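You operate a simulated robot arm through the tools that you are given. There is no shell and no other tool. Be economical: measure what you need, move in short steps, check, and stop when the job is done.

Carry out the task below with a simulated robot arm. There is one attempt and no reset: what you move stays moved.

TASK
Put two teaspoons of cocoa in the red mug and close the canister again.
Fine: use the black teaspoon; it goes back where it lay.

It is judged by the outcome, as a careful person would: the job done as asked, and still so three seconds after it is handed in. It fails if anything else is knocked over, pushed out of place, dropped, spilled or broken.

THE ROBOT
A 6-joint arm with a two-finger parallel gripper, fixed in place. Base frame: the origin is at the foot of the arm, x ahead of it, y to its left, z up; the work surface is at about z = 0.91. Lengths are in m, angles in rad, forces in N, time in s.
With the tool pointing down near the work surface it reaches from about 0.24 to 0.66 m from the base axis. Its first joint turns from -1.152 to 1.152 rad. Payload 2.9 kg.
Tool frame: the origin (TCP) lies between the finger pads and is the grasp point; the fingertips stand 0.03 m ahead of it; z points along the fingers, y is the line along which they close. The gripper opens to 0.11 m. The fingers are 0.02 m wide and 0.01 m thick; the gripper's body (0.048 by 0.112 m) begins 0.055 m behind the TCP.
Orientation is told as [roll, pitch, yaw] about the base's x, y, z axes, in that order, counted from this pose: with the fingers straight down and closing along the base's y, the tool's x points along the base's -x, its y along +y and its z along -z.

THE INTERFACE
- The arm moves only by the tool drive_tool. Its argument "motion" is a list of rows, each an object of numbers (a shift or turn left out is 0, a gripper value left out holds the last): "dx", "dy", "dz": the shift along the tool's x, y, z in cm; "ax", "ay", "az": the turn, a rotation vector about the tool's x, y, z in rad; "gripper": the opening, from 0 (shut) to 1 (fully open). In form: [{"dx": .., "dy": .., "dz": .., "ax": .., "ay": .., "az": .., "gripper": ..}, ...]. A call has 1 to 10 rows; each row shifts and turns the commanded pose from where the row before left it, along the tool's axes as they then stand. A row lasts 0.2 s, in which the tool goes at most 0.05 m and 0.15 rad; a call with a longer step from one row to the next is refused whole, and so is a gripper value outside its range. A pose out of reach is approached as far as the arm can. The call stops where the force on the tool passes 40 N (or 10 N more than at its start, if that is more) or the arm is blocked; 0.2 s more then pass. The fingers move at their own pace (about 0.108 m/s each) and stop on an object; they squeeze with about 33 N. The grip force told is the motor's: it shows also when the fingers shut on nothing. Time passes only in rows, and 0.2 s behind the last, so rows that do not move let the fingers close. It gives the time, the measured TCP pose, the force on the tool (base axes), the opening and the grip force at its end, in the units of the frame above (readings bear some noise).
- Cameras (640 x 400 px; columns grow to the right, rows downward): "scene" is fixed at [0.0723, 0.4141, 1.4299]; the picture's right is [-0.85, -0.53, 0.00], its down [-0.12, 0.20, -0.97] and it looks along [0.51, -0.83, -0.23] (base axes); focal length 362 px, centre (320, 200). "wrist" rides on the gripper at [-0.036, 0, -0.057] in the tool frame; the picture's right is [0.00, -1.00, 0.00], its down [0.97, 0.00, -0.24] and it looks along [0.24, 0.00, 0.97] (tool axes); focal length 218 px, centre (320, 200).
- snapshot(camera): a new picture of that camera. No time passes.
- pixel_to_xyz(camera, pixels): for up to 12 pixels [column, row] of the newest picture of that camera ("zoom" is the newest enlarged one), the place [x, y, z] in the base frame of the surface seen there, good to about 0.002 m, but the place of the scene camera against the robot may be out by one fixed shift of up to 0.018 m in any direction. No time passes.
- close_up(camera, box): a new picture of the part [left, top, right, bottom] of that camera's present view, enlarged. No time passes.
- sign_off(): hands the job in; it is judged then, once.

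Work in short steps. Measure before you move; look again where a grasp or a placing could have gone wrong, and mend it. You have 80 turns and 46 pictures in all, those below and enlarged ones among them. Open the gripper and draw the arm clear of the work before you hand the job in, unless the task says otherwise; then end with one line.

The tools are called as name(argument=value, ...) on one line, values as JSON. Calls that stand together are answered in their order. drive_tool: Moves the arm, as the interface text tells. Its arguments: {"type":"object","properties":{"motion":{"type":"array","items":{"type":"object","properties":{"dx":{"type":"number"},"dy":{"type":"number"},"dz":{"type":"number"},"ax":{"type":"number"},"ay":{"type":"number"},"az":{"type":"number"},"gripper":{"type":"number"}}}}},"required":["motion"]} The other tools are called the same way: snapshot (camera) takes a picture; pixel_to_xyz (camera, pixels) gives the place of the surface under pixels of a picture; close_up (camera, box) takes an enlarged picture of a part of a camera's view; sign_off () hands the job in.

At the start:

```text
clock: 0.0
position: [0.3604, 0.0031, 1.326]
orientation: [-0.001, -0.004, -0.001]
force: [-0.1, -0.3, -0.5]
gripper_width: 0.1099
gripper_force: 0.1
```

scene: 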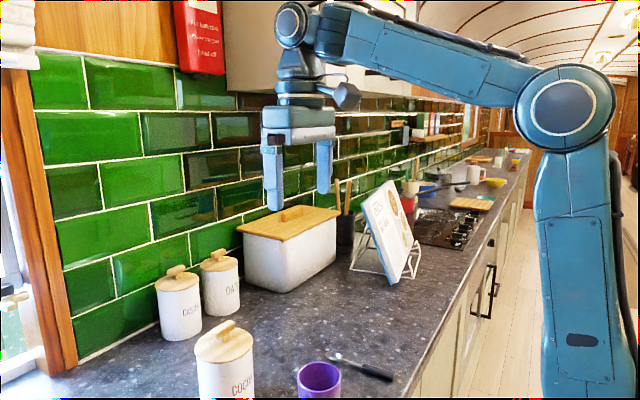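
wrist: 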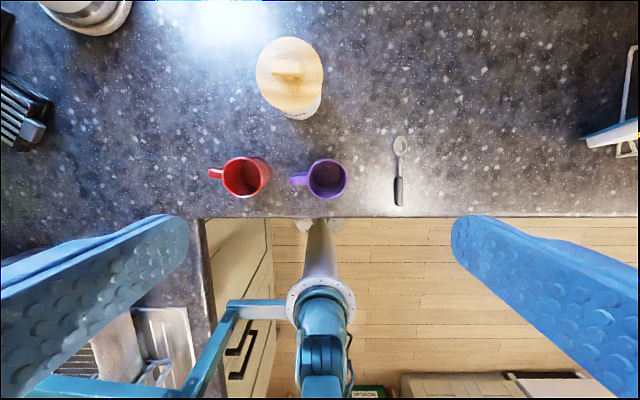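

The wrist view shows the cocoa canister near (290,75), the red mug (245,177), the purple mug (325,178) and the spoon (400,170). I'll measure them.

pixel_to_xyz(camera="wrist", pixels=[[288, 68], [258, 75], [323, 75], [290, 40], [290, 108], [246, 178], [246, 158], [215, 173], [325, 180], [400, 145], [399, 190], [400, 162]])

close_up(camera="wrist", box=[200, 20, 440, 220])

close_up(camera="scene", box=[140, 240, 440, 400])

```text
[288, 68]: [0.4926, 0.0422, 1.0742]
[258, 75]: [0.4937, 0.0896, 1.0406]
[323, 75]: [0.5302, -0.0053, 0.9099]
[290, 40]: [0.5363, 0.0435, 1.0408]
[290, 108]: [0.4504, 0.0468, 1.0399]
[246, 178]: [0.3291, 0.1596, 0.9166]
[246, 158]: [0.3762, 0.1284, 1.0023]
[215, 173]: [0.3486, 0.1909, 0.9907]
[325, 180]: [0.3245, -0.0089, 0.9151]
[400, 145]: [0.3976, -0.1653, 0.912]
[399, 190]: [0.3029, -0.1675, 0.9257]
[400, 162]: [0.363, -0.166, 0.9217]
```

```text
2.00 times, centred on (320, 120) of wrist
```

zoom: 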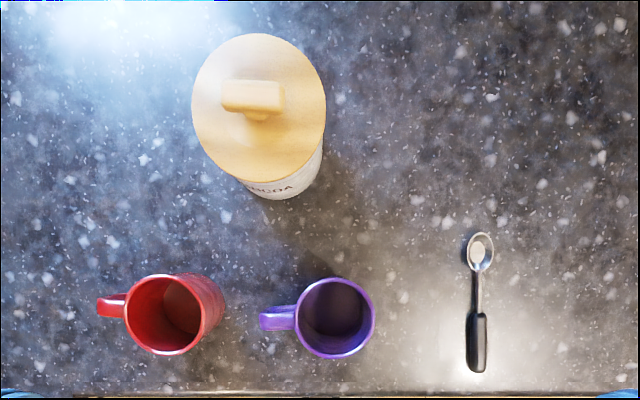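

```text
2.13 times, centred on (290, 320) of scene
```

zoom: 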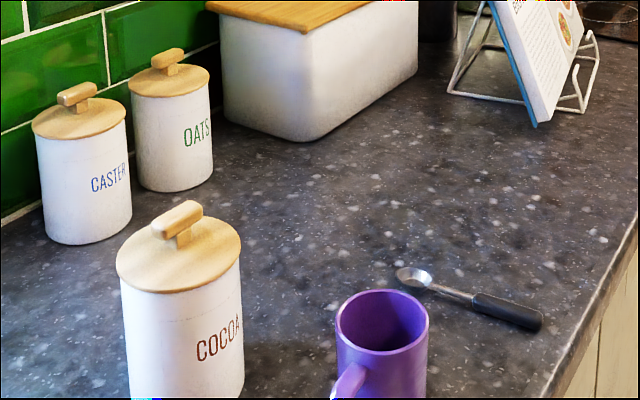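

Canister centre is about (0.494, 0.044), with the knob top at 1.074. I'll move above it and look closer.

drive_tool(motion=[{"dx": -3.3, "dy": 1, "dz": 2.5}, {"dx": -3.3, "dy": 1, "dz": 2.5}, {"dx": -3.3, "dy": 1, "dz": 2.5}, {"dx": -3.4, "dy": 1.05, "dz": 2.5}, {"dz": 2}])

snapshot(camera="wrist")

```text
clock: 1.2
position: [0.4919, 0.0437, 1.206]
orientation: [0.001, -0.002, -0.001]
force: [0.0, -0.6, 0.0]
gripper_width: 0.1098
gripper_force: 0.0
```

```text
41 pictures are left
```

wrist: 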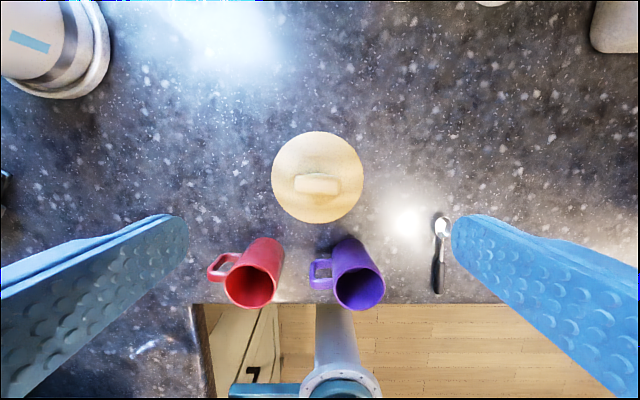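

pixel_to_xyz(camera="wrist", pixels=[[298, 184], [335, 183], [317, 176], [317, 190], [317, 183], [273, 177], [362, 177], [317, 133], [317, 221], [252, 290], [252, 308], [277, 285]])

close_up(camera="wrist", box=[240, 120, 400, 220])

```text
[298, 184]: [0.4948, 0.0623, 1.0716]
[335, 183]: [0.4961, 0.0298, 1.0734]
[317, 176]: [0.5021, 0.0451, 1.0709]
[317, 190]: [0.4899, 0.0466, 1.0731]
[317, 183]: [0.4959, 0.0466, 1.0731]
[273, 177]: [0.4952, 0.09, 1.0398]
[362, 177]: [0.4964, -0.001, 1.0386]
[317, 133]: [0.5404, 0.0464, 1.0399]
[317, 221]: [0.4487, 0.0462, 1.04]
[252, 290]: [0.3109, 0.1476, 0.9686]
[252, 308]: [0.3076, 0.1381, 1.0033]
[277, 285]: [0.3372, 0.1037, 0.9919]
```

```text
4.00 times, centred on (320, 170) of wrist
```

zoom: 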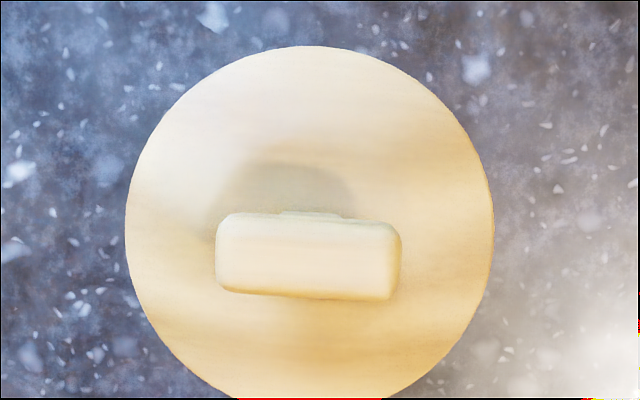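

Knob bar: centre (0.495, 0.046), about 4 cm long along y, top at 1.073; lid top at 1.040. I'll grasp it lengthwise with the TCP at z≈1.076, so the tips stay 6 mm above the lid.

drive_tool(motion=[{"dx": -0.36, "dy": 0.2, "dz": 3, "az": 0.05, "gripper": 0.7}, {"dz": 4}, {"dz": 4}, {"dz": 2}, {"gripper": 0.2}, {}, {}])

```text
clock: 2.8
position: [0.4974, 0.0415, 1.0768]
orientation: [0.0, -0.002, -0.049]
force: [0.6, 3.7, 1.3]
gripper_width: 0.0414
gripper_force: 33.5
```

Gripped at 0.041 m. I'll lift slowly.

drive_tool(motion=[{"dz": -0.5}, {"dz": -1}, {"dz": -1.5}, {"dz": -2}, {"dz": -3}, {"dz": -3}])

snapshot(camera="wrist")

snapshot(camera="scene")

```text
clock: 4.2
position: [0.4953, 0.0467, 1.1853]
orientation: [0.0, -0.001, -0.051]
force: [0.0, 1.2, -1.0]
gripper_width: 0.0411
gripper_force: 32.8
```

```text
39 pictures are left
```

wrist: 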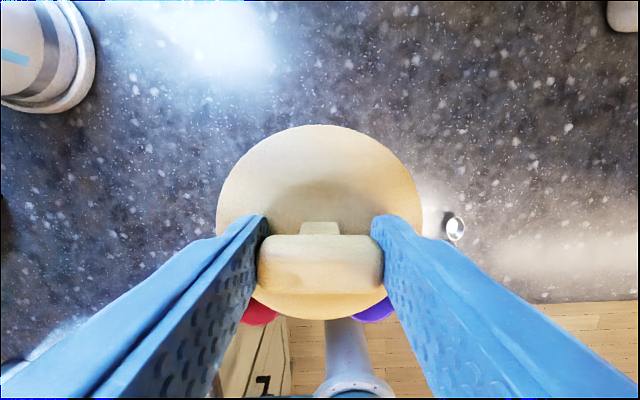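

```text
38 pictures are left
```

scene: 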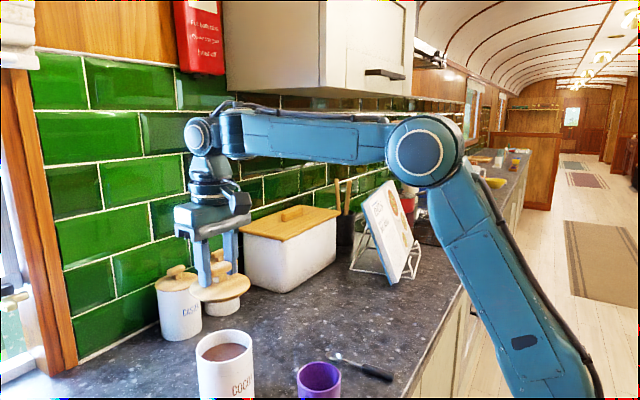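

The lid is off and the cocoa is near the rim. I'll carry the lid to the free counter at about (0.52, -0.12) and lower it.

drive_tool(motion=[{"dy": -4, "dx": -0.8}, {"dy": -4, "dx": -0.8}, {"dy": -4, "dx": -0.8}, {"dy": -4.5, "dx": -0.9}, {"dz": 4}, {"dz": 4}, {"dz": 3}, {"dz": 1}])

snapshot(camera="scene")

pixel_to_xyz(camera="scene", pixels=[[197, 352], [223, 331], [223, 352], [251, 350], [248, 363], [230, 342]])

```text
clock: 6.0
position: [0.5208, -0.1231, 1.0628]
orientation: [0.001, -0.003, -0.051]
force: [-0.7, -1.0, -1.8]
gripper_width: 0.0417
gripper_force: 33.1
```

```text
37 pictures are left
```

scene: 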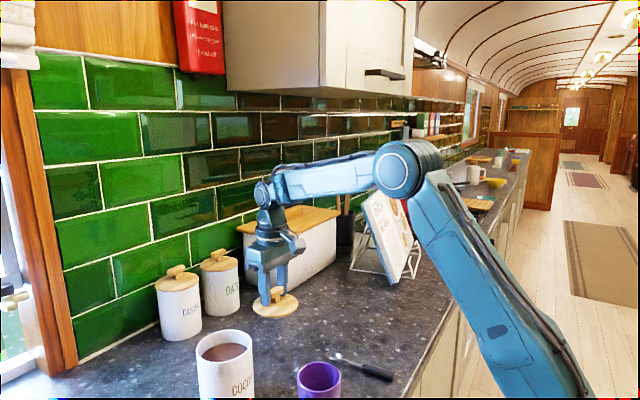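

```text
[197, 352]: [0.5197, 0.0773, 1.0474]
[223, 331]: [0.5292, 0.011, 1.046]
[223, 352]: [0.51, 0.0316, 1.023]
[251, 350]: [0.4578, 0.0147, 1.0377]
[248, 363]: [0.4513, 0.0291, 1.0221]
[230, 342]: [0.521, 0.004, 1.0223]
```

Lid top is now about 1.026; I'll go on down, slowly at the end.

drive_tool(motion=[{"dz": 3}, {"dz": 3}, {"dz": 1.5}, {"dz": 0.5}, {"dz": 0.5}])

close_up(camera="scene", box=[200, 220, 360, 320])

```text
clock: 7.2
position: [0.5203, -0.1224, 0.9797]
orientation: [-0.001, -0.002, -0.051]
force: [-0.1, 0.1, -0.5]
gripper_width: 0.0412
gripper_force: 33.4
```

```text
4.00 times, centred on (280, 270) of scene
```

zoom: 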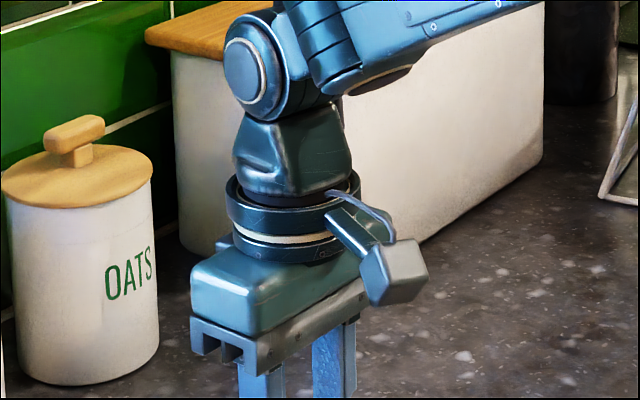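

drive_tool(motion=[{"dz": 0.4}, {"dz": 0.3}, {"dz": 0.3}, {"dz": 0.3}])

close_up(camera="scene", box=[200, 270, 360, 370])

```text
clock: 8.2
position: [0.5217, -0.1204, 0.967]
orientation: [0.001, -0.004, -0.051]
force: [-1.3, 0.3, -0.2]
gripper_width: 0.0412
gripper_force: 32.9
```

```text
4.00 times, centred on (280, 320) of scene
```

zoom: 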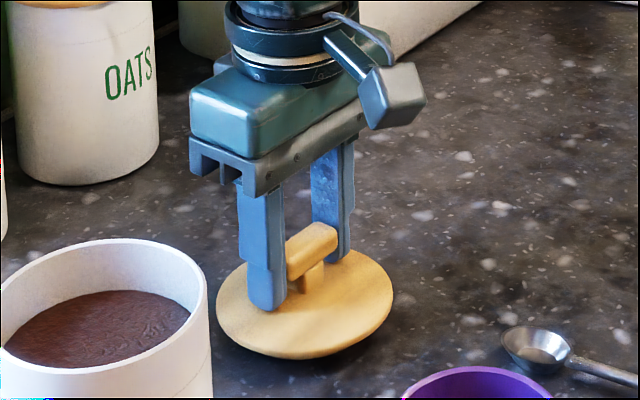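

drive_tool(motion=[{"dz": 0.2}, {"dz": 0.2}, {"dz": 0.2}])

```text
clock: 9.0
position: [0.5212, -0.1209, 0.9612]
orientation: [0.001, -0.002, -0.052]
force: [0.7, 0.1, -0.5]
gripper_width: 0.0417
gripper_force: 33.2
```

drive_tool(motion=[{"dz": 0.2}, {"dz": 0.2}, {"dz": 0.2}])

```text
clock: 9.8
position: [0.5227, -0.1217, 0.9603]
orientation: [-0.001, -0.007, -0.051]
force: [-6.0, 1.2, 30.3]
gripper_width: 0.0418
gripper_force: 33.3
```

Contact at z≈0.960. I'll ease off and open.

drive_tool(motion=[{"dz": -0.45}, {"gripper": 0.6}, {}, {"dz": -3}, {"dz": -4}, {"dz": -4}, {"dz": -4}])

snapshot(camera="wrist")

```text
clock: 11.4
position: [0.5207, -0.1197, 1.1123]
orientation: [0.0, 0.0, -0.05]
force: [0.3, -0.3, -0.2]
gripper_width: 0.0661
gripper_force: 0.0
```

```text
34 pictures are left
```

wrist: 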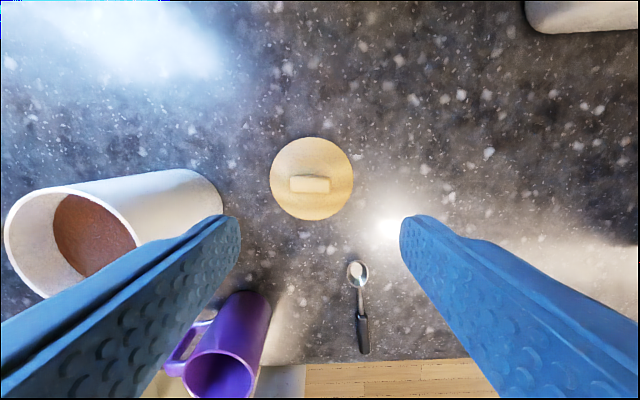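

The lid sits flat. Now I'll measure the spoon from here and move over it.

pixel_to_xyz(camera="wrist", pixels=[[357, 264], [357, 281], [360, 300], [362, 320], [363, 335], [364, 352], [310, 184], [290, 184], [330, 184], [311, 139], [311, 218]])

drive_tool(motion=[{"dx": 4.5, "dy": -0.8, "az": -0.05}, {"dx": 4.5, "dy": -1.2}, {"dx": 4.5, "dy": -1.2}, {"dx": 4.5, "dy": -1.2}])

snapshot(camera="wrist")

```text
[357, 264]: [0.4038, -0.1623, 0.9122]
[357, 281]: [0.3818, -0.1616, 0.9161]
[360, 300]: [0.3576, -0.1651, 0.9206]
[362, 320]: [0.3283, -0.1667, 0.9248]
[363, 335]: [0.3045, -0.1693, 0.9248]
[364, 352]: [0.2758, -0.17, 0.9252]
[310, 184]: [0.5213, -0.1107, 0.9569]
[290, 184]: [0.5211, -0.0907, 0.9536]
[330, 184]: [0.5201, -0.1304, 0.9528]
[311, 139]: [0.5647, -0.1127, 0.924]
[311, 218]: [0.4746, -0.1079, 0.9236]
```

```text
clock: 12.4
position: [0.3415, -0.1644, 1.1113]
orientation: [0.001, -0.004, 0.0]
force: [-0.4, 0.8, 0.8]
gripper_width: 0.066
gripper_force: 0.1
```

```text
33 pictures are left
```

wrist: 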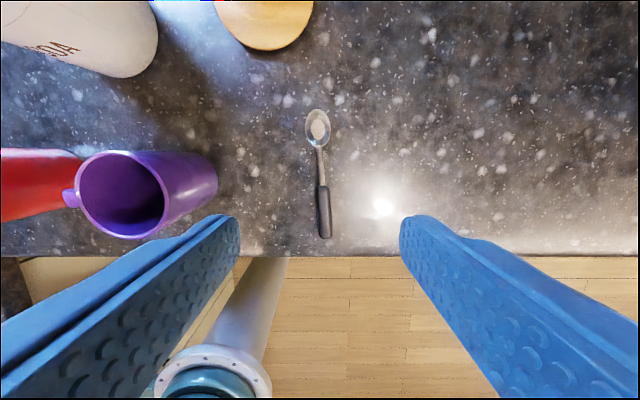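

pixel_to_xyz(camera="wrist", pixels=[[318, 111], [318, 130], [320, 165], [322, 190], [324, 212], [325, 236], [317, 212], [330, 212], [305, 130], [330, 128]])

close_up(camera="wrist", box=[240, 90, 400, 250])

```text
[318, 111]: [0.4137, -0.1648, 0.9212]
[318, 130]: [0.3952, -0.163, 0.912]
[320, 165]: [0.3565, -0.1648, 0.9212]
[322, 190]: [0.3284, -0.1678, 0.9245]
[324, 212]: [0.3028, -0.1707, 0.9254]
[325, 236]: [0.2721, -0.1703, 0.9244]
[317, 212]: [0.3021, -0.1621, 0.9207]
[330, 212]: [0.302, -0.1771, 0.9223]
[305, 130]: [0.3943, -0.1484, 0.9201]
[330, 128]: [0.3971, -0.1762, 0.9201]
```

```text
2.50 times, centred on (320, 170) of wrist
```

zoom: 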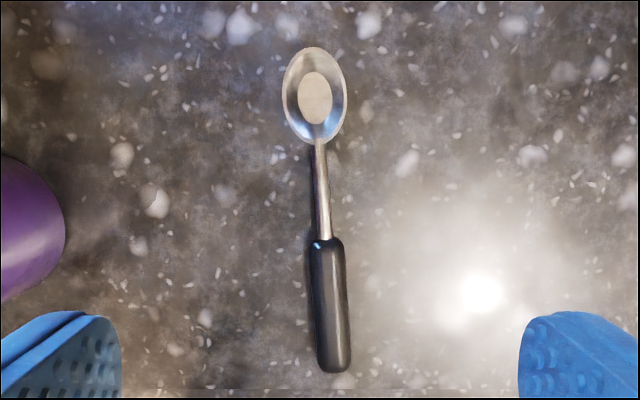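

Spoon: bowl centre (0.396, -0.163, ~0.918), handle x 0.27–0.332 centred at (0.301, -0.170), yaw ≈ +0.06. I'll move over the handle and descend part way, then check.

drive_tool(motion=[{"dx": 4.1, "dy": -0.5, "az": -0.06, "gripper": 0.5}, {"dz": 4}, {"dz": 4}, {"dz": 4}, {"dz": 2}, {}])

snapshot(camera="wrist")

```text
clock: 13.8
position: [0.2973, -0.169, 0.9698]
orientation: [0.0, -0.001, 0.059]
force: [0.7, -0.2, -0.4]
gripper_width: 0.0551
gripper_force: 0.0
```

```text
31 pictures are left
```

wrist: 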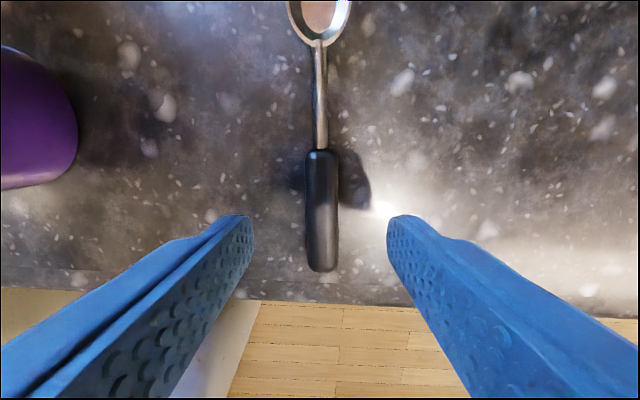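

Aligned, with the handle centred at column 321. I'll descend 2.5 cm and close.

drive_tool(motion=[{"dz": 1.5, "dx": -0.2}, {"dz": 1.0}, {}, {"gripper": 0}, {}, {}])

```text
clock: 15.2
position: [0.3018, -0.1696, 0.945]
orientation: [0.0, -0.002, 0.058]
force: [-0.6, -0.5, -0.9]
gripper_width: 0.016
gripper_force: 32.6
```

Gripped (0.016 m). Lifting 15 cm and checking how the spoon sits.

drive_tool(motion=[{"dz": -1}, {"dz": -3}, {"dz": -3.5}, {"dz": -3.5}, {"dz": -4}])

snapshot(camera="wrist")

snapshot(camera="scene")

```text
clock: 16.4
position: [0.3023, -0.1681, 1.0976]
orientation: [0.0, -0.001, 0.059]
force: [-0.5, 0.1, -0.5]
gripper_width: 0.0157
gripper_force: 33.0
```

```text
30 pictures are left
```

wrist: 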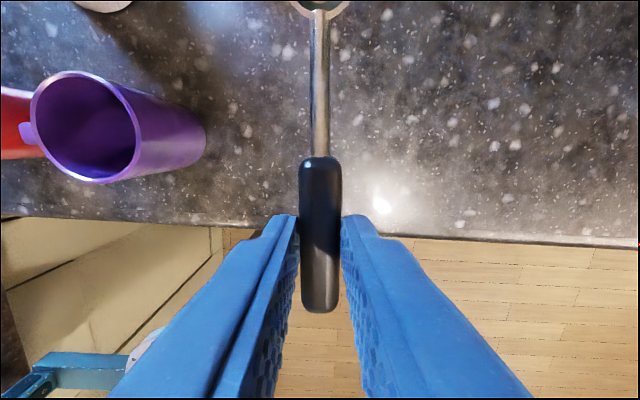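

```text
29 pictures are left
```

scene: 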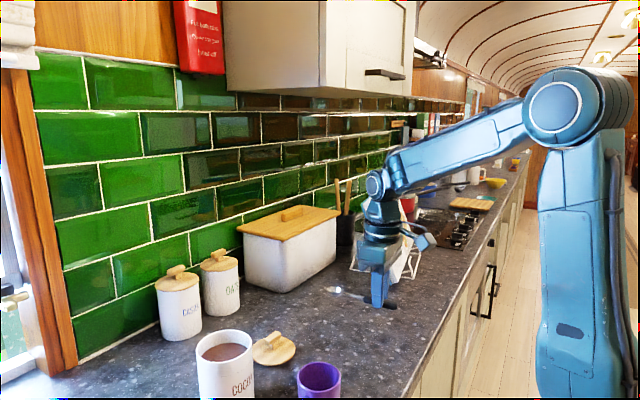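

The spoon is held well and level. I'll raise it, square the yaw and move toward the canister, still level and high.

drive_tool(motion=[{"az": 0.06}, {"dz": -4}, {"dz": -4.5}, {"dx": -3, "dy": 4.3}, {"dx": -3, "dy": 4.3}, {"dx": -3, "dy": 4.3}, {"dx": -3, "dy": 4.3}, {"dx": -2.4, "dy": 4.2}])

drive_tool(motion=[{"ay": 0.14}, {"ay": 0.14}, {"ay": 0.14}, {"ay": 0.14}, {"ay": 0.14}])

snapshot(camera="wrist")

snapshot(camera="scene")

```text
refused: row 4 steps farther than a row can; nothing moved
```

```text
clock: 17.6
position: [0.2808, -0.162, 1.06]
orientation: [0.0, 0.697, 0.059]
force: [0.0, 0.6, -0.2]
gripper_width: 0.0157
gripper_force: 32.7
out of reach, approached as far as the arm can: row 4, 5
```

```text
28 pictures are left
```

wrist: 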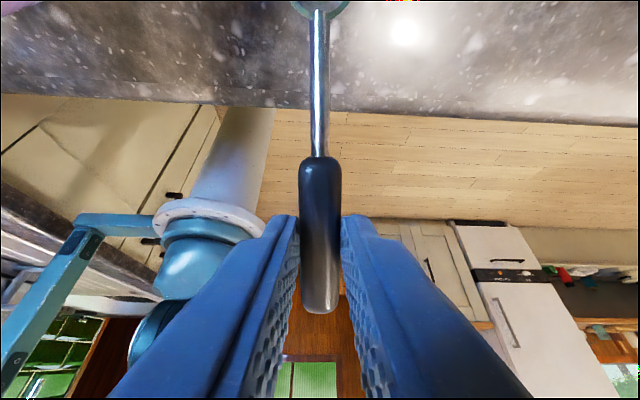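

```text
27 pictures are left
```

scene: 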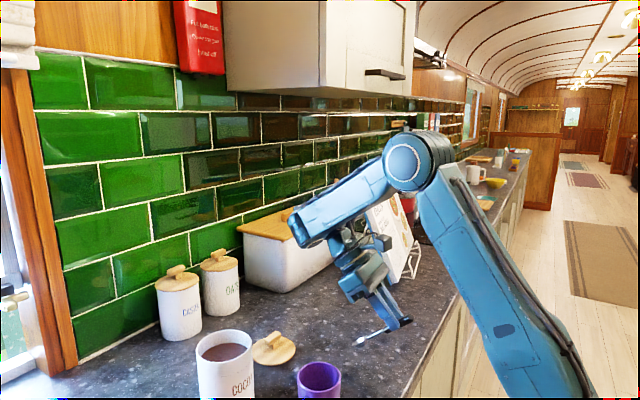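

The first call was refused, so the pitch ran in place; nothing was touched. I'll undo the pitch, square the yaw and rise.

drive_tool(motion=[{"ay": -0.14}, {"ay": -0.14}, {"ay": -0.14}, {"ay": -0.14}, {"ay": -0.14}, {"az": 0.06}, {"dz": -4}, {"dz": -4}])

```text
clock: 19.4
position: [0.2803, -0.1626, 1.1374]
orientation: [-0.001, -0.004, -0.001]
force: [0.5, -1.1, -0.5]
gripper_width: 0.0156
gripper_force: 32.5
```

drive_tool(motion=[{"dz": -4}, {"dz": -1.3}, {"dx": -2, "dy": 3.47}, {"dx": -2, "dy": 3.47}, {"dx": -2, "dy": 3.47}, {"dx": -2, "dy": 3.47}, {"dx": -2, "dy": 3.47}, {"dx": -2, "dy": 3.47}])

snapshot(camera="wrist")

```text
clock: 21.2
position: [0.3978, 0.0446, 1.1924]
orientation: [0.0, 0.0, 0.0]
force: [-0.3, -0.2, -1.0]
gripper_width: 0.0159
gripper_force: 33.3
```

```text
26 pictures are left
```

wrist: 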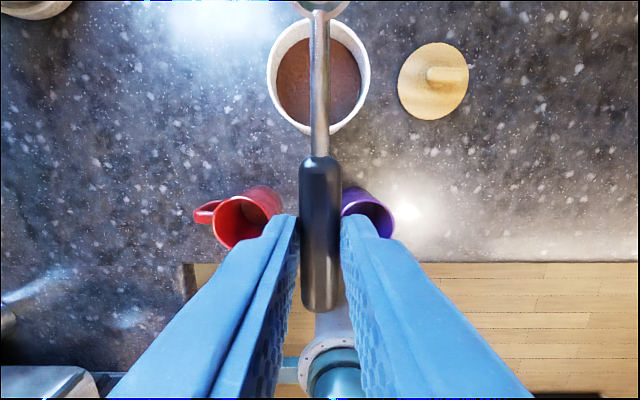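

pixel_to_xyz(camera="wrist", pixels=[[268, 72], [369, 72], [300, 72], [342, 72], [300, 110], [345, 50], [303, 131], [320, 145], [320, 10], [214, 220], [240, 246], [240, 198]])

drive_tool(motion=[{"ay": 0.14}, {"ay": 0.14}, {"ay": 0.14}, {"ay": 0.14}, {"ay": 0.14}])

```text
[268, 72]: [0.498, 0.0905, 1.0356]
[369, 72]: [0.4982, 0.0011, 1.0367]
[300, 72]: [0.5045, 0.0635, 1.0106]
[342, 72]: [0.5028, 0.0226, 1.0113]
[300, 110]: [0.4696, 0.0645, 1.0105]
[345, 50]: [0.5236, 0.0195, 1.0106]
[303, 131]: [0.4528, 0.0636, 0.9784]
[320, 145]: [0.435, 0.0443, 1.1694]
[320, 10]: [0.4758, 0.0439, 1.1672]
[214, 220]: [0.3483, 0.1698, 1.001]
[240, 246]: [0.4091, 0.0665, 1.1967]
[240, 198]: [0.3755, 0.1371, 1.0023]
```

```text
clock: 22.4
position: [0.401, 0.0416, 1.1875]
orientation: [-0.024, 0.56, -0.014]
force: [0.9, 5.7, -18.9]
gripper_width: 0.0158
gripper_force: 33.1
out of reach, approached as far as the arm can: row 2, 5
stopped in row 5: the force on the tool passed its limit (the readings are from after the stop); the commanded pose is now the measured one
```

The pitch stopped on a force; I'll look at why.

snapshot(camera="scene")

snapshot(camera="wrist")

```text
25 pictures are left
```

scene: 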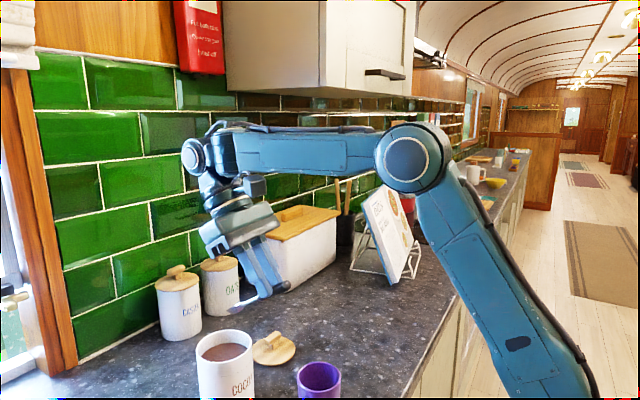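

```text
24 pictures are left
```

wrist: 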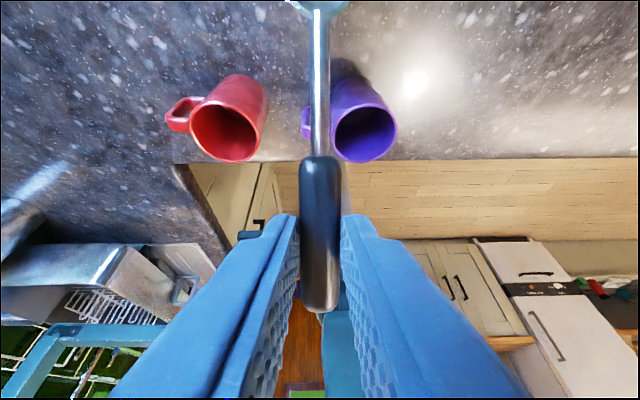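

The wrist folds against its own forearm at this pitch, so tilting toward the base won't work. I'll undo the tilt and yaw −90° so the spoon points to −y, making the tilt sideways.

drive_tool(motion=[{"ay": -0.14}, {"ay": -0.14}, {"ay": -0.14}, {"ay": -0.14, "ax": 0.024}, {"dz": -1}])

drive_tool(motion=[{"az": 0.145}, {"az": 0.145}, {"az": 0.145}, {"az": 0.145}, {"az": 0.145}, {"az": 0.145}, {"az": 0.145}, {"az": 0.145}, {"az": 0.145}, {"az": 0.145}])

```text
clock: 23.6
position: [0.4002, 0.0424, 1.197]
orientation: [-0.044, 0.003, 0.004]
force: [-1.1, -1.0, -1.0]
gripper_width: 0.0156
gripper_force: 32.7
```

```text
clock: 25.8
position: [0.3999, 0.0411, 1.1959]
orientation: [-0.01, -0.043, -1.45]
force: [0.1, 0.6, -0.9]
gripper_width: 0.0159
gripper_force: 32.9
```

drive_tool(motion=[{"az": 0.12, "ax": -0.044}, {"ay": 0.14}, {"ay": 0.14}, {"ay": 0.14}, {"ay": 0.14}, {"ay": 0.14}])

```text
clock: 27.2
position: [0.3998, 0.045, 1.1929]
orientation: [0.052, 0.659, -1.537]
force: [-0.3, -0.5, 0.6]
gripper_width: 0.0156
gripper_force: 32.4
out of reach, approached as far as the arm can: row 6
```

close_up(camera="scene", box=[100, 80, 420, 400])

```text
1.25 times, centred on (260, 240) of scene
```

zoom: 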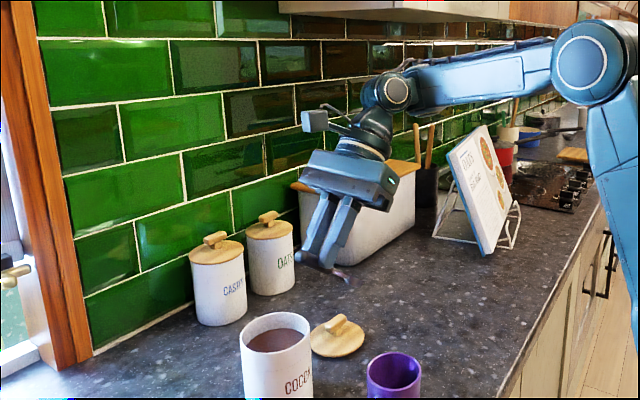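

Sideways tilt was flagged near 0.66 rad. I'll test whether it goes further here in free air.

drive_tool(motion=[{"ay": 0.14}, {"ay": 0.14}, {"ay": 0.14}])

```text
clock: 28.0
position: [0.3876, 0.0877, 1.1344]
orientation: [0.088, 1.073, -1.493]
force: [-0.4, 0.8, -0.3]
gripper_width: 0.0158
gripper_force: 33.1
out of reach, approached as far as the arm can: row 1, 2, 3
```

It reached 1.07 rad by drifting lower, so lower poses are reachable. I'll try the pouring spot over the red mug (centre ≈ (0.339, 0.139), rim 1.002) with the empty spoon.

drive_tool(motion=[{"dx": 1.75, "dy": -1.63, "dz": 1.82}, {"dx": 1.75, "dy": -1.63, "dz": 1.82}, {"dx": 1.75, "dy": -1.63, "dz": 1.82}, {}])

snapshot(camera="scene")

```text
clock: 29.0
position: [0.3374, 0.1598, 1.1558]
orientation: [0.079, 1.077, -1.494]
force: [0.4, -0.4, -1.3]
gripper_width: 0.0156
gripper_force: 32.4
```

```text
22 pictures are left
```

scene: 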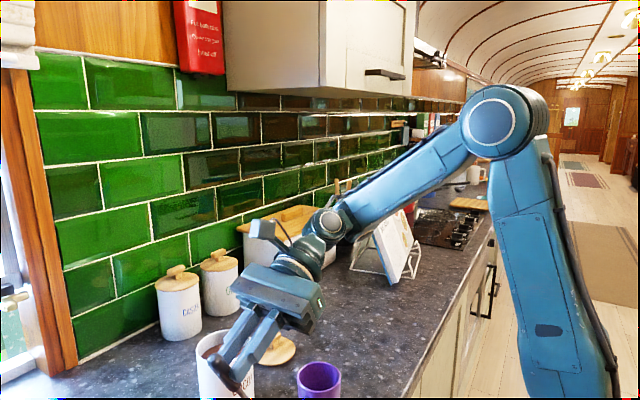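

drive_tool(motion=[{"ay": 0.14}, {"ay": 0.14}, {}])

snapshot(camera="wrist")

```text
clock: 29.8
position: [0.3338, 0.1918, 1.1317]
orientation: [0.178, 1.339, -1.405]
force: [-1.1, 0.1, 0.0]
gripper_width: 0.0159
gripper_force: 33.3
out of reach, approached as far as the arm can: row 2
```

```text
21 pictures are left
```

wrist: 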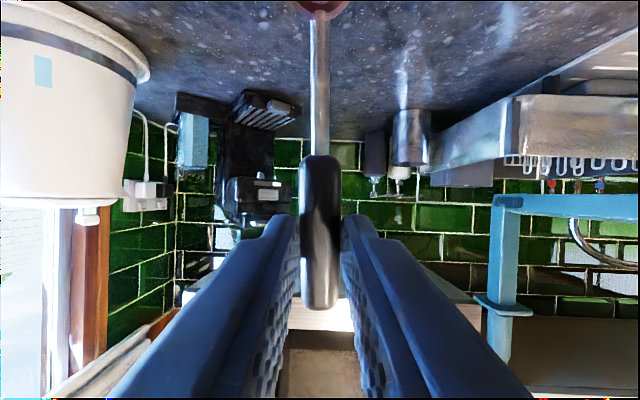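

Tilts of 1.1–1.3 rad over the mug are reachable. Now back to ≈0.85 rad tilt and up, to set up the scoop.

drive_tool(motion=[{"ay": -0.14}, {"ay": -0.14}, {"ay": -0.14}, {"ay": -0.07}, {"dx": 1.5, "dz": -1.32}, {}])

```text
clock: 31.2
position: [0.3314, 0.1883, 1.1504]
orientation: [0.059, 0.866, -1.52]
force: [-0.2, 0.1, 0.0]
gripper_width: 0.0158
gripper_force: 32.6
```

drive_tool(motion=[{"ax": 0.021, "az": 0.033}, {"dx": 1.52, "dz": -1.3}, {"dx": -1.51, "dy": 3.28, "dz": -1.78}, {"dx": -1.51, "dy": 3.28, "dz": -1.78}, {"dx": -1.51, "dy": 3.28, "dz": -1.78}])

```text
clock: 32.4
position: [0.4325, 0.1166, 1.172]
orientation: [-0.002, 0.869, -1.573]
force: [0.4, -0.4, -1.0]
gripper_width: 0.0156
gripper_force: 33.0
```

Tracking exactly, with no reach limit. Continuing the last two steps.

drive_tool(motion=[{"dx": -1.51, "dy": 3.1, "dz": -1.78}, {"dx": -1.4, "dy": 3.1, "dz": -1.7}, {}])

close_up(camera="scene", box=[140, 240, 340, 400])

snapshot(camera="wrist")

```text
clock: 33.2
position: [0.4787, 0.0882, 1.1448]
orientation: [0.007, 0.864, -1.569]
force: [-0.6, -0.2, -1.5]
gripper_width: 0.0156
gripper_force: 32.9
out of reach, approached as far as the arm can: row 1, 2
```

```text
2.50 times, centred on (240, 320) of scene
```

zoom: 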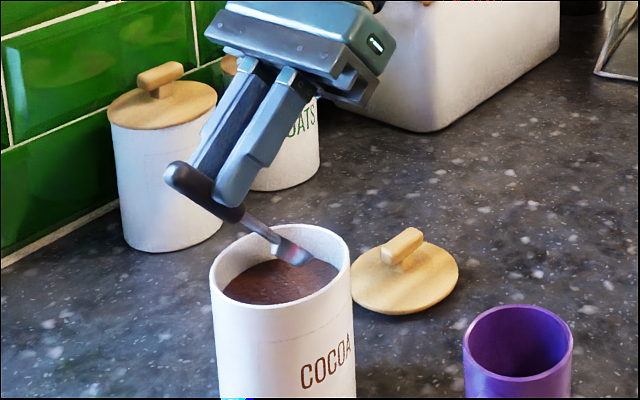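

```text
19 pictures are left
```

wrist: 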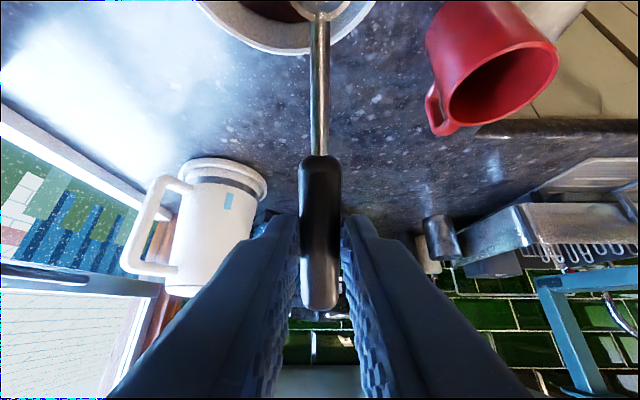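

The reach limit pulled it slightly: the bowl is at ≈(0.479, 0.047, 1.054), just above the rim. Lower poses reach better, so I'll step toward (+x, −y, down) gently.

drive_tool(motion=[{"dx": -0.64, "dy": 0.45, "dz": 0.02}, {"dx": -0.64, "dy": 0.45, "dz": 0.02}, {}])

```text
clock: 34.0
position: [0.4858, 0.0841, 1.1333]
orientation: [0.003, 0.869, -1.572]
force: [-0.1, -0.3, -0.5]
gripper_width: 0.0159
gripper_force: 33.2
```

drive_tool(motion=[{"dx": -0.7, "dy": 0.4, "dz": -0.06}, {"dx": -0.7, "dy": 0.4, "dz": -0.06}, {}])

snapshot(camera="wrist")

```text
clock: 34.8
position: [0.4931, 0.0758, 1.124]
orientation: [0.004, 0.865, -1.57]
force: [-0.4, -0.1, -0.3]
gripper_width: 0.016
gripper_force: 33.3
out of reach, approached as far as the arm can: row 2
```

```text
18 pictures are left
```

wrist: 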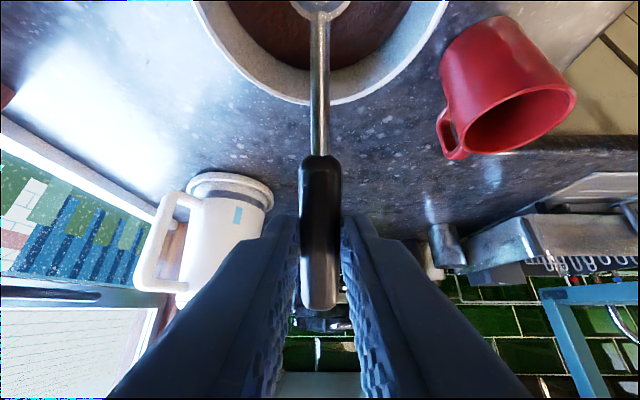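

Now centred: rim columns 195–447, spoon at 320. I'll dip the bowl into the cocoa (surface 1.011), down to z≈0.998.

drive_tool(motion=[{"dx": -0.75, "dz": 0.5}, {"dx": -0.75, "dz": 0.5}, {"dx": -0.75, "dz": 0.5}, {"dx": -0.75, "dz": 0.5}, {}])

close_up(camera="scene", box=[140, 240, 340, 400])

```text
clock: 36.0
position: [0.4929, 0.0732, 1.085]
orientation: [-0.002, 0.871, -1.573]
force: [-0.6, -0.1, -1.0]
gripper_width: 0.0159
gripper_force: 32.8
```

```text
2.50 times, centred on (240, 320) of scene
```

zoom: 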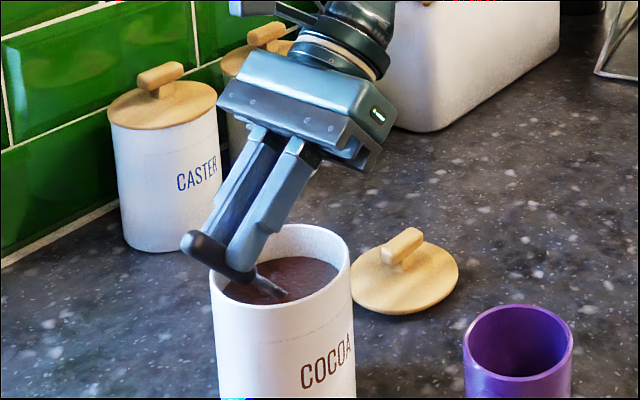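

The bowl is submerged. Now I'll lift while levelling the spoon about its bowl, in small steps.

drive_tool(motion=[{"dx": 0.45, "dz": 0.16, "ay": -0.06}, {"dx": 0.45, "dz": 0.16, "ay": -0.06}, {"dx": 0.52, "dz": 0.2, "ay": -0.065}, {"dx": 0.52, "dz": 0.2, "ay": -0.065}, {"dx": 0.46, "dz": 0.12, "ay": -0.06}, {"dx": 0.46, "dz": 0.12, "ay": -0.06}, {"dx": 0.48, "dz": 0.04, "ay": -0.07}, {"dx": 0.48, "dz": 0.04, "ay": -0.07}])

close_up(camera="scene", box=[140, 240, 340, 400])

```text
clock: 37.8
position: [0.4936, 0.1098, 1.1011]
orientation: [0.001, 0.358, -1.571]
force: [0.1, -1.0, -0.8]
gripper_width: 0.0158
gripper_force: 33.2
```

```text
2.50 times, centred on (240, 320) of scene
```

zoom: 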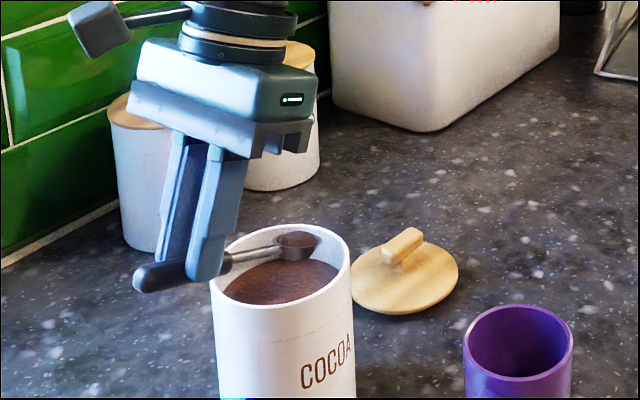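

The spoon is full. I'll finish levelling and raise it.

drive_tool(motion=[{"dx": 0.4, "dz": -0.05, "ay": -0.07}, {"dx": 0.4, "dz": -0.05, "ay": -0.07}, {"dx": 0.3, "dz": -0.07, "ay": -0.07}, {"dx": 0.3, "dz": -0.07, "ay": -0.07}, {"dx": 0.26, "dz": -0.23, "ay": -0.075}, {"dz": -0.8}, {"dz": -0.8}, {}])

close_up(camera="scene", box=[140, 240, 340, 400])

```text
clock: 39.6
position: [0.4933, 0.1261, 1.1255]
orientation: [-0.001, 0.003, -1.571]
force: [0.5, 0.3, -0.4]
gripper_width: 0.0157
gripper_force: 33.2
```

```text
2.50 times, centred on (240, 320) of scene
```

zoom: 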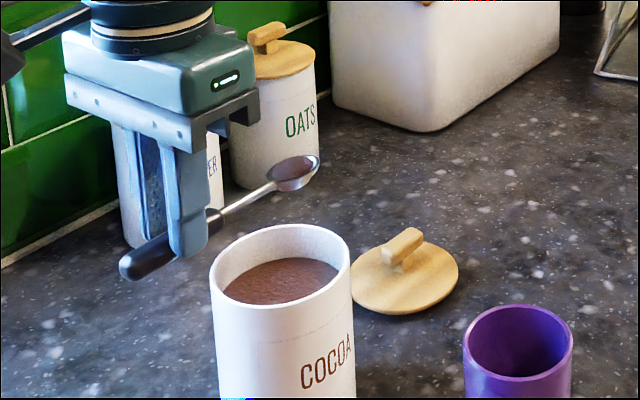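

Full and level. I'll carry it gently to above the red mug.

drive_tool(motion=[{"dx": 0.7, "dy": -1.0}, {"dx": 1.35, "dy": -1.95}, {"dx": 1.45, "dy": -2.05}, {"dx": 1.45, "dy": -2.05}, {"dx": 1.45, "dy": -2.05}, {"dx": 1.45, "dy": -2.05}, {"dx": 1.45, "dy": -2.05}, {"dx": 1.0, "dy": -1.4}, {"dx": 0.6, "dy": -0.8}, {}])

snapshot(camera="wrist")

```text
clock: 41.8
position: [0.3393, 0.233, 1.1276]
orientation: [0.001, 0.003, -1.571]
force: [-1.0, 0.5, -0.9]
gripper_width: 0.0156
gripper_force: 33.2
```

```text
14 pictures are left
```

wrist: 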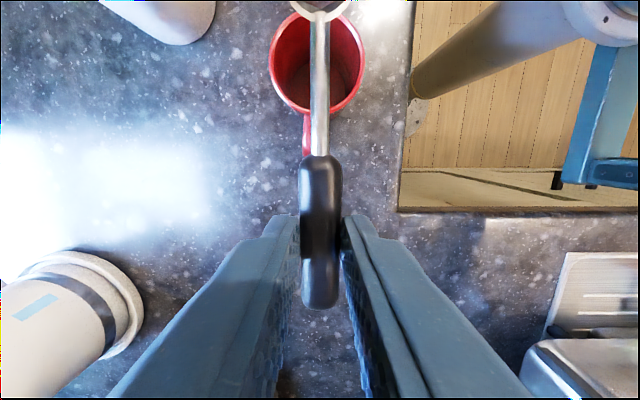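

pixel_to_xyz(camera="wrist", pixels=[[270, 62], [364, 62], [300, 109], [292, 104], [345, 104], [285, 20]])

```text
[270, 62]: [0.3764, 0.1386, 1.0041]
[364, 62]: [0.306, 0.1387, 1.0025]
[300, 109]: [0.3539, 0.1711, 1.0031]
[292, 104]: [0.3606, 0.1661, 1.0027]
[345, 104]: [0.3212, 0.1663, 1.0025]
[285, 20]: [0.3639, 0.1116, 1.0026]
```

Mug centre is (0.341, 0.1375), rim 1.003. I'll lower the level spoon to just above it.

drive_tool(motion=[{"dx": 0.2, "dy": 0.04, "dz": 1.0}, {"dx": 0.2, "dy": 0.05, "dz": 1.5}, {"dx": 0.2, "dy": 0.05, "dz": 1.6}, {"dx": 0.2, "dy": 0.03, "dz": 1.0}, {"dz": 0.4}])

drive_tool(motion=[{"dx": -0.41, "dz": -1.1, "ay": 0.14}, {"dx": -0.41, "dz": -1.1, "ay": 0.14}, {"dx": -0.48, "dz": -1.11, "ay": 0.14}, {"dx": -0.48, "dz": -1.11, "ay": 0.14}, {"dx": -0.54, "dz": -1.15, "ay": 0.14}, {"dx": -0.54, "dz": -1.15, "ay": 0.14}])

```text
clock: 43.0
position: [0.342, 0.242, 1.0715]
orientation: [-0.001, 0.004, -1.571]
force: [0.9, 0.7, -0.4]
gripper_width: 0.0159
gripper_force: 33.0
```

```text
clock: 44.4
position: [0.3415, 0.1923, 1.1233]
orientation: [0.001, 0.847, -1.571]
force: [0.2, -0.3, -0.1]
gripper_width: 0.0159
gripper_force: 32.0
```

Tracking well. Now I'll tilt on to about 1.26 rad.

drive_tool(motion=[{"dx": -0.58, "dz": -1.2, "ay": 0.14}, {"dx": -0.58, "dz": -1.2, "ay": 0.14}, {"dx": -0.65, "dz": -1.22, "ay": 0.14}, {}, {}])

snapshot(camera="wrist")

```text
clock: 45.6
position: [0.3405, 0.1527, 1.1267]
orientation: [0.0, 1.263, -1.573]
force: [0.0, -0.2, -0.6]
gripper_width: 0.016
gripper_force: 33.1
```

```text
13 pictures are left
```

wrist: 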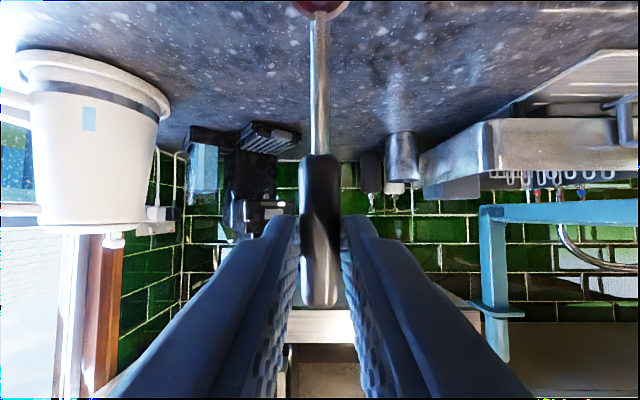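

Poured; I'll wait a touch, then reverse the tilt and rise to inspect.

drive_tool(motion=[{}, {"dx": 0.65, "dz": 1.22, "ay": -0.14}, {"dx": 0.58, "dz": 1.2, "ay": -0.14}, {"dx": 0.58, "dz": 1.2, "ay": -0.14}, {"dx": 0.54, "dz": 1.15, "ay": -0.14}, {"dx": 0.54, "dz": 1.15, "ay": -0.14}, {"dx": 0.48, "dz": 1.11, "ay": -0.14}, {"dx": 0.48, "dz": 1.11, "ay": -0.14}, {"dx": 0.41, "dz": 1.1, "ay": -0.14}, {"dx": 0.41, "dz": 1.1, "ay": -0.14}])

drive_tool(motion=[{"dz": -3}, {"dz": -2.6, "dx": 1}, {"dx": 3}, {}])

close_up(camera="wrist", box=[200, 0, 440, 150])

```text
clock: 47.8
position: [0.3403, 0.2499, 1.0854]
orientation: [-0.001, 0.002, -1.57]
force: [0.1, -0.1, 0.2]
gripper_width: 0.016
gripper_force: 32.9
```

```text
clock: 48.8
position: [0.3396, 0.2912, 1.1402]
orientation: [0.001, 0.004, -1.571]
force: [-0.1, -0.2, -0.4]
gripper_width: 0.0157
gripper_force: 33.1
```

```text
2.67 times, centred on (320, 75) of wrist
```

zoom: 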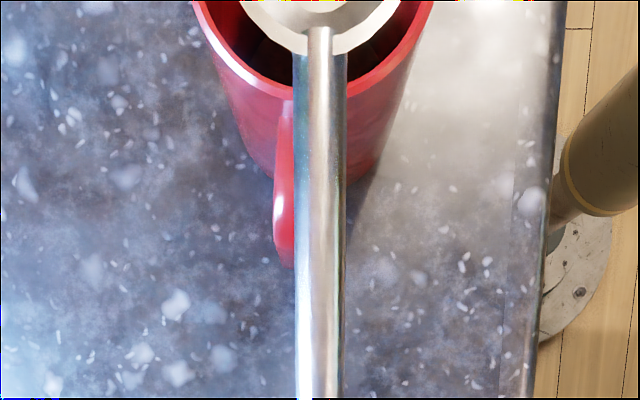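

The spoon is empty (bright bowl) and the counter is clean. Back to the level pose above the canister for scoop two.

drive_tool(motion=[{"dx": -2.75, "dy": 2.57}, {"dx": -2.75, "dy": 2.57}, {"dx": -2.75, "dy": 2.57}, {"dx": -2.75, "dy": 2.57}, {"dx": -2.75, "dy": 2.57}, {"dx": -2.75, "dy": 2.6}, {"dz": 1.5}, {}])

snapshot(camera="wrist")

```text
clock: 50.6
position: [0.4918, 0.1259, 1.1266]
orientation: [-0.002, 0.003, -1.572]
force: [0.8, -0.1, -0.6]
gripper_width: 0.0157
gripper_force: 33.1
```

```text
11 pictures are left
```

wrist: 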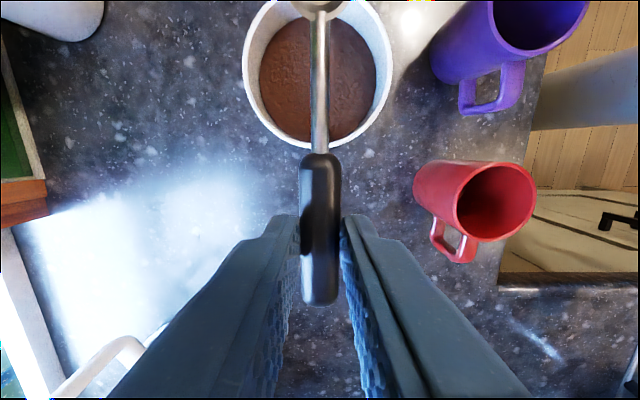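

Aligned (rim 243–393). I'll retrace the lift path backwards into the cocoa, first half.

drive_tool(motion=[{"dz": 0.8, "dy": 0.2}, {"dz": 0.8}, {"ay": 0.075}, {"dx": -0.26, "dz": 0.23, "ay": 0.07}, {"dx": -0.3, "dz": 0.07, "ay": 0.07}, {"dx": -0.3, "dz": 0.07, "ay": 0.07}, {"dx": -0.4, "dz": 0.05, "ay": 0.07}, {"dx": -0.4, "dz": 0.05}])

```text
clock: 52.4
position: [0.4966, 0.1093, 1.1009]
orientation: [0.001, 0.359, -1.572]
force: [0.3, 0.3, -0.4]
gripper_width: 0.0158
gripper_force: 32.6
```

Matches the earlier pose exactly. On into the cocoa.

drive_tool(motion=[{"ay": 0.07}, {"dx": -0.48, "dz": -0.04, "ay": 0.07}, {"dx": -0.48, "dz": -0.04, "ay": 0.06}, {"dx": -0.46, "dz": -0.12, "ay": 0.06}, {"dx": -0.46, "dz": -0.12, "ay": 0.065}, {"dx": -0.52, "dz": -0.2, "ay": 0.065}, {"dx": -0.52, "dz": -0.2, "ay": 0.06}, {"dx": -0.45, "dz": -0.16, "ay": 0.06}, {"dx": -0.45, "dz": -0.16}, {"dx": -0.15, "dz": 0.13}])

```text
clock: 54.6
position: [0.4962, 0.071, 1.0836]
orientation: [0.0, 0.868, -1.573]
force: [-0.1, 0.2, 0.4]
gripper_width: 0.0155
gripper_force: 32.8
```

Now the same levelling lift as before.

drive_tool(motion=[{"dx": 0.15, "dz": -0.13}, {"dx": 0.45, "dz": 0.16, "ay": -0.06}, {"dx": 0.45, "dz": 0.16, "ay": -0.06}, {"dx": 0.52, "dz": 0.2, "ay": -0.065}, {"dx": 0.52, "dz": 0.2, "ay": -0.065}, {"dx": 0.46, "dz": 0.12, "ay": -0.06}, {"dx": 0.46, "dz": 0.12, "ay": -0.06}, {"dx": 0.48, "dz": 0.04, "ay": -0.07}, {"dx": 0.48, "dz": 0.04, "ay": -0.07}])

drive_tool(motion=[{"dx": 0.4, "dz": -0.05, "ay": -0.07}, {"dx": 0.4, "dz": -0.05, "ay": -0.07}, {"dx": 0.3, "dz": -0.07, "ay": -0.07}, {"dx": 0.3, "dz": -0.07, "ay": -0.07}, {"dx": 0.26, "dz": -0.23, "ay": -0.075}, {"dz": -0.8}, {"dz": -0.8}, {}])

close_up(camera="scene", box=[140, 240, 340, 400])

```text
clock: 56.6
position: [0.4979, 0.1084, 1.1005]
orientation: [-0.001, 0.358, -1.572]
force: [-0.7, 0.3, 0.4]
gripper_width: 0.0162
gripper_force: 32.4
```

```text
clock: 58.4
position: [0.499, 0.1232, 1.1252]
orientation: [0.0, 0.003, -1.572]
force: [-0.4, -0.8, -0.7]
gripper_width: 0.0157
gripper_force: 33.0
```

```text
2.50 times, centred on (240, 320) of scene
```

zoom: 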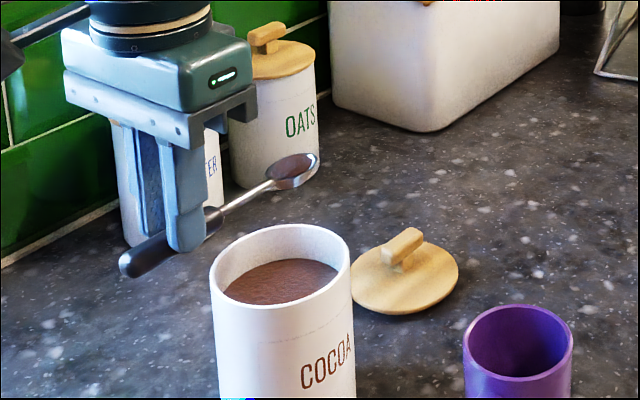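

Full again. Carrying it to the mug.

drive_tool(motion=[{"dx": 0.7, "dy": -1.0}, {"dx": 1.35, "dy": -1.95}, {"dx": 1.45, "dy": -2.1}, {"dx": 1.45, "dy": -2.1}, {"dx": 1.45, "dy": -2.1}, {"dx": 1.45, "dy": -2.1}, {"dx": 1.45, "dy": -2.1}, {"dx": 1.1, "dy": -1.5}, {"dx": 0.65, "dy": -0.85}, {}])

drive_tool(motion=[{"dx": 0.2, "dy": 0.04, "dz": 1.0}, {"dx": 0.2, "dy": 0.05, "dz": 1.5}, {"dx": 0.2, "dy": 0.05, "dz": 1.6}, {"dx": 0.1, "dy": 0.03, "dz": 1.0}, {"dz": 0.3}])

```text
clock: 60.6
position: [0.3371, 0.2342, 1.1255]
orientation: [-0.002, 0.004, -1.571]
force: [0.7, 0.5, -0.5]
gripper_width: 0.0158
gripper_force: 33.4
```

```text
clock: 61.8
position: [0.3412, 0.2417, 1.0717]
orientation: [0.0, 0.004, -1.571]
force: [-0.4, -0.5, 0.5]
gripper_width: 0.0159
gripper_force: 32.8
```

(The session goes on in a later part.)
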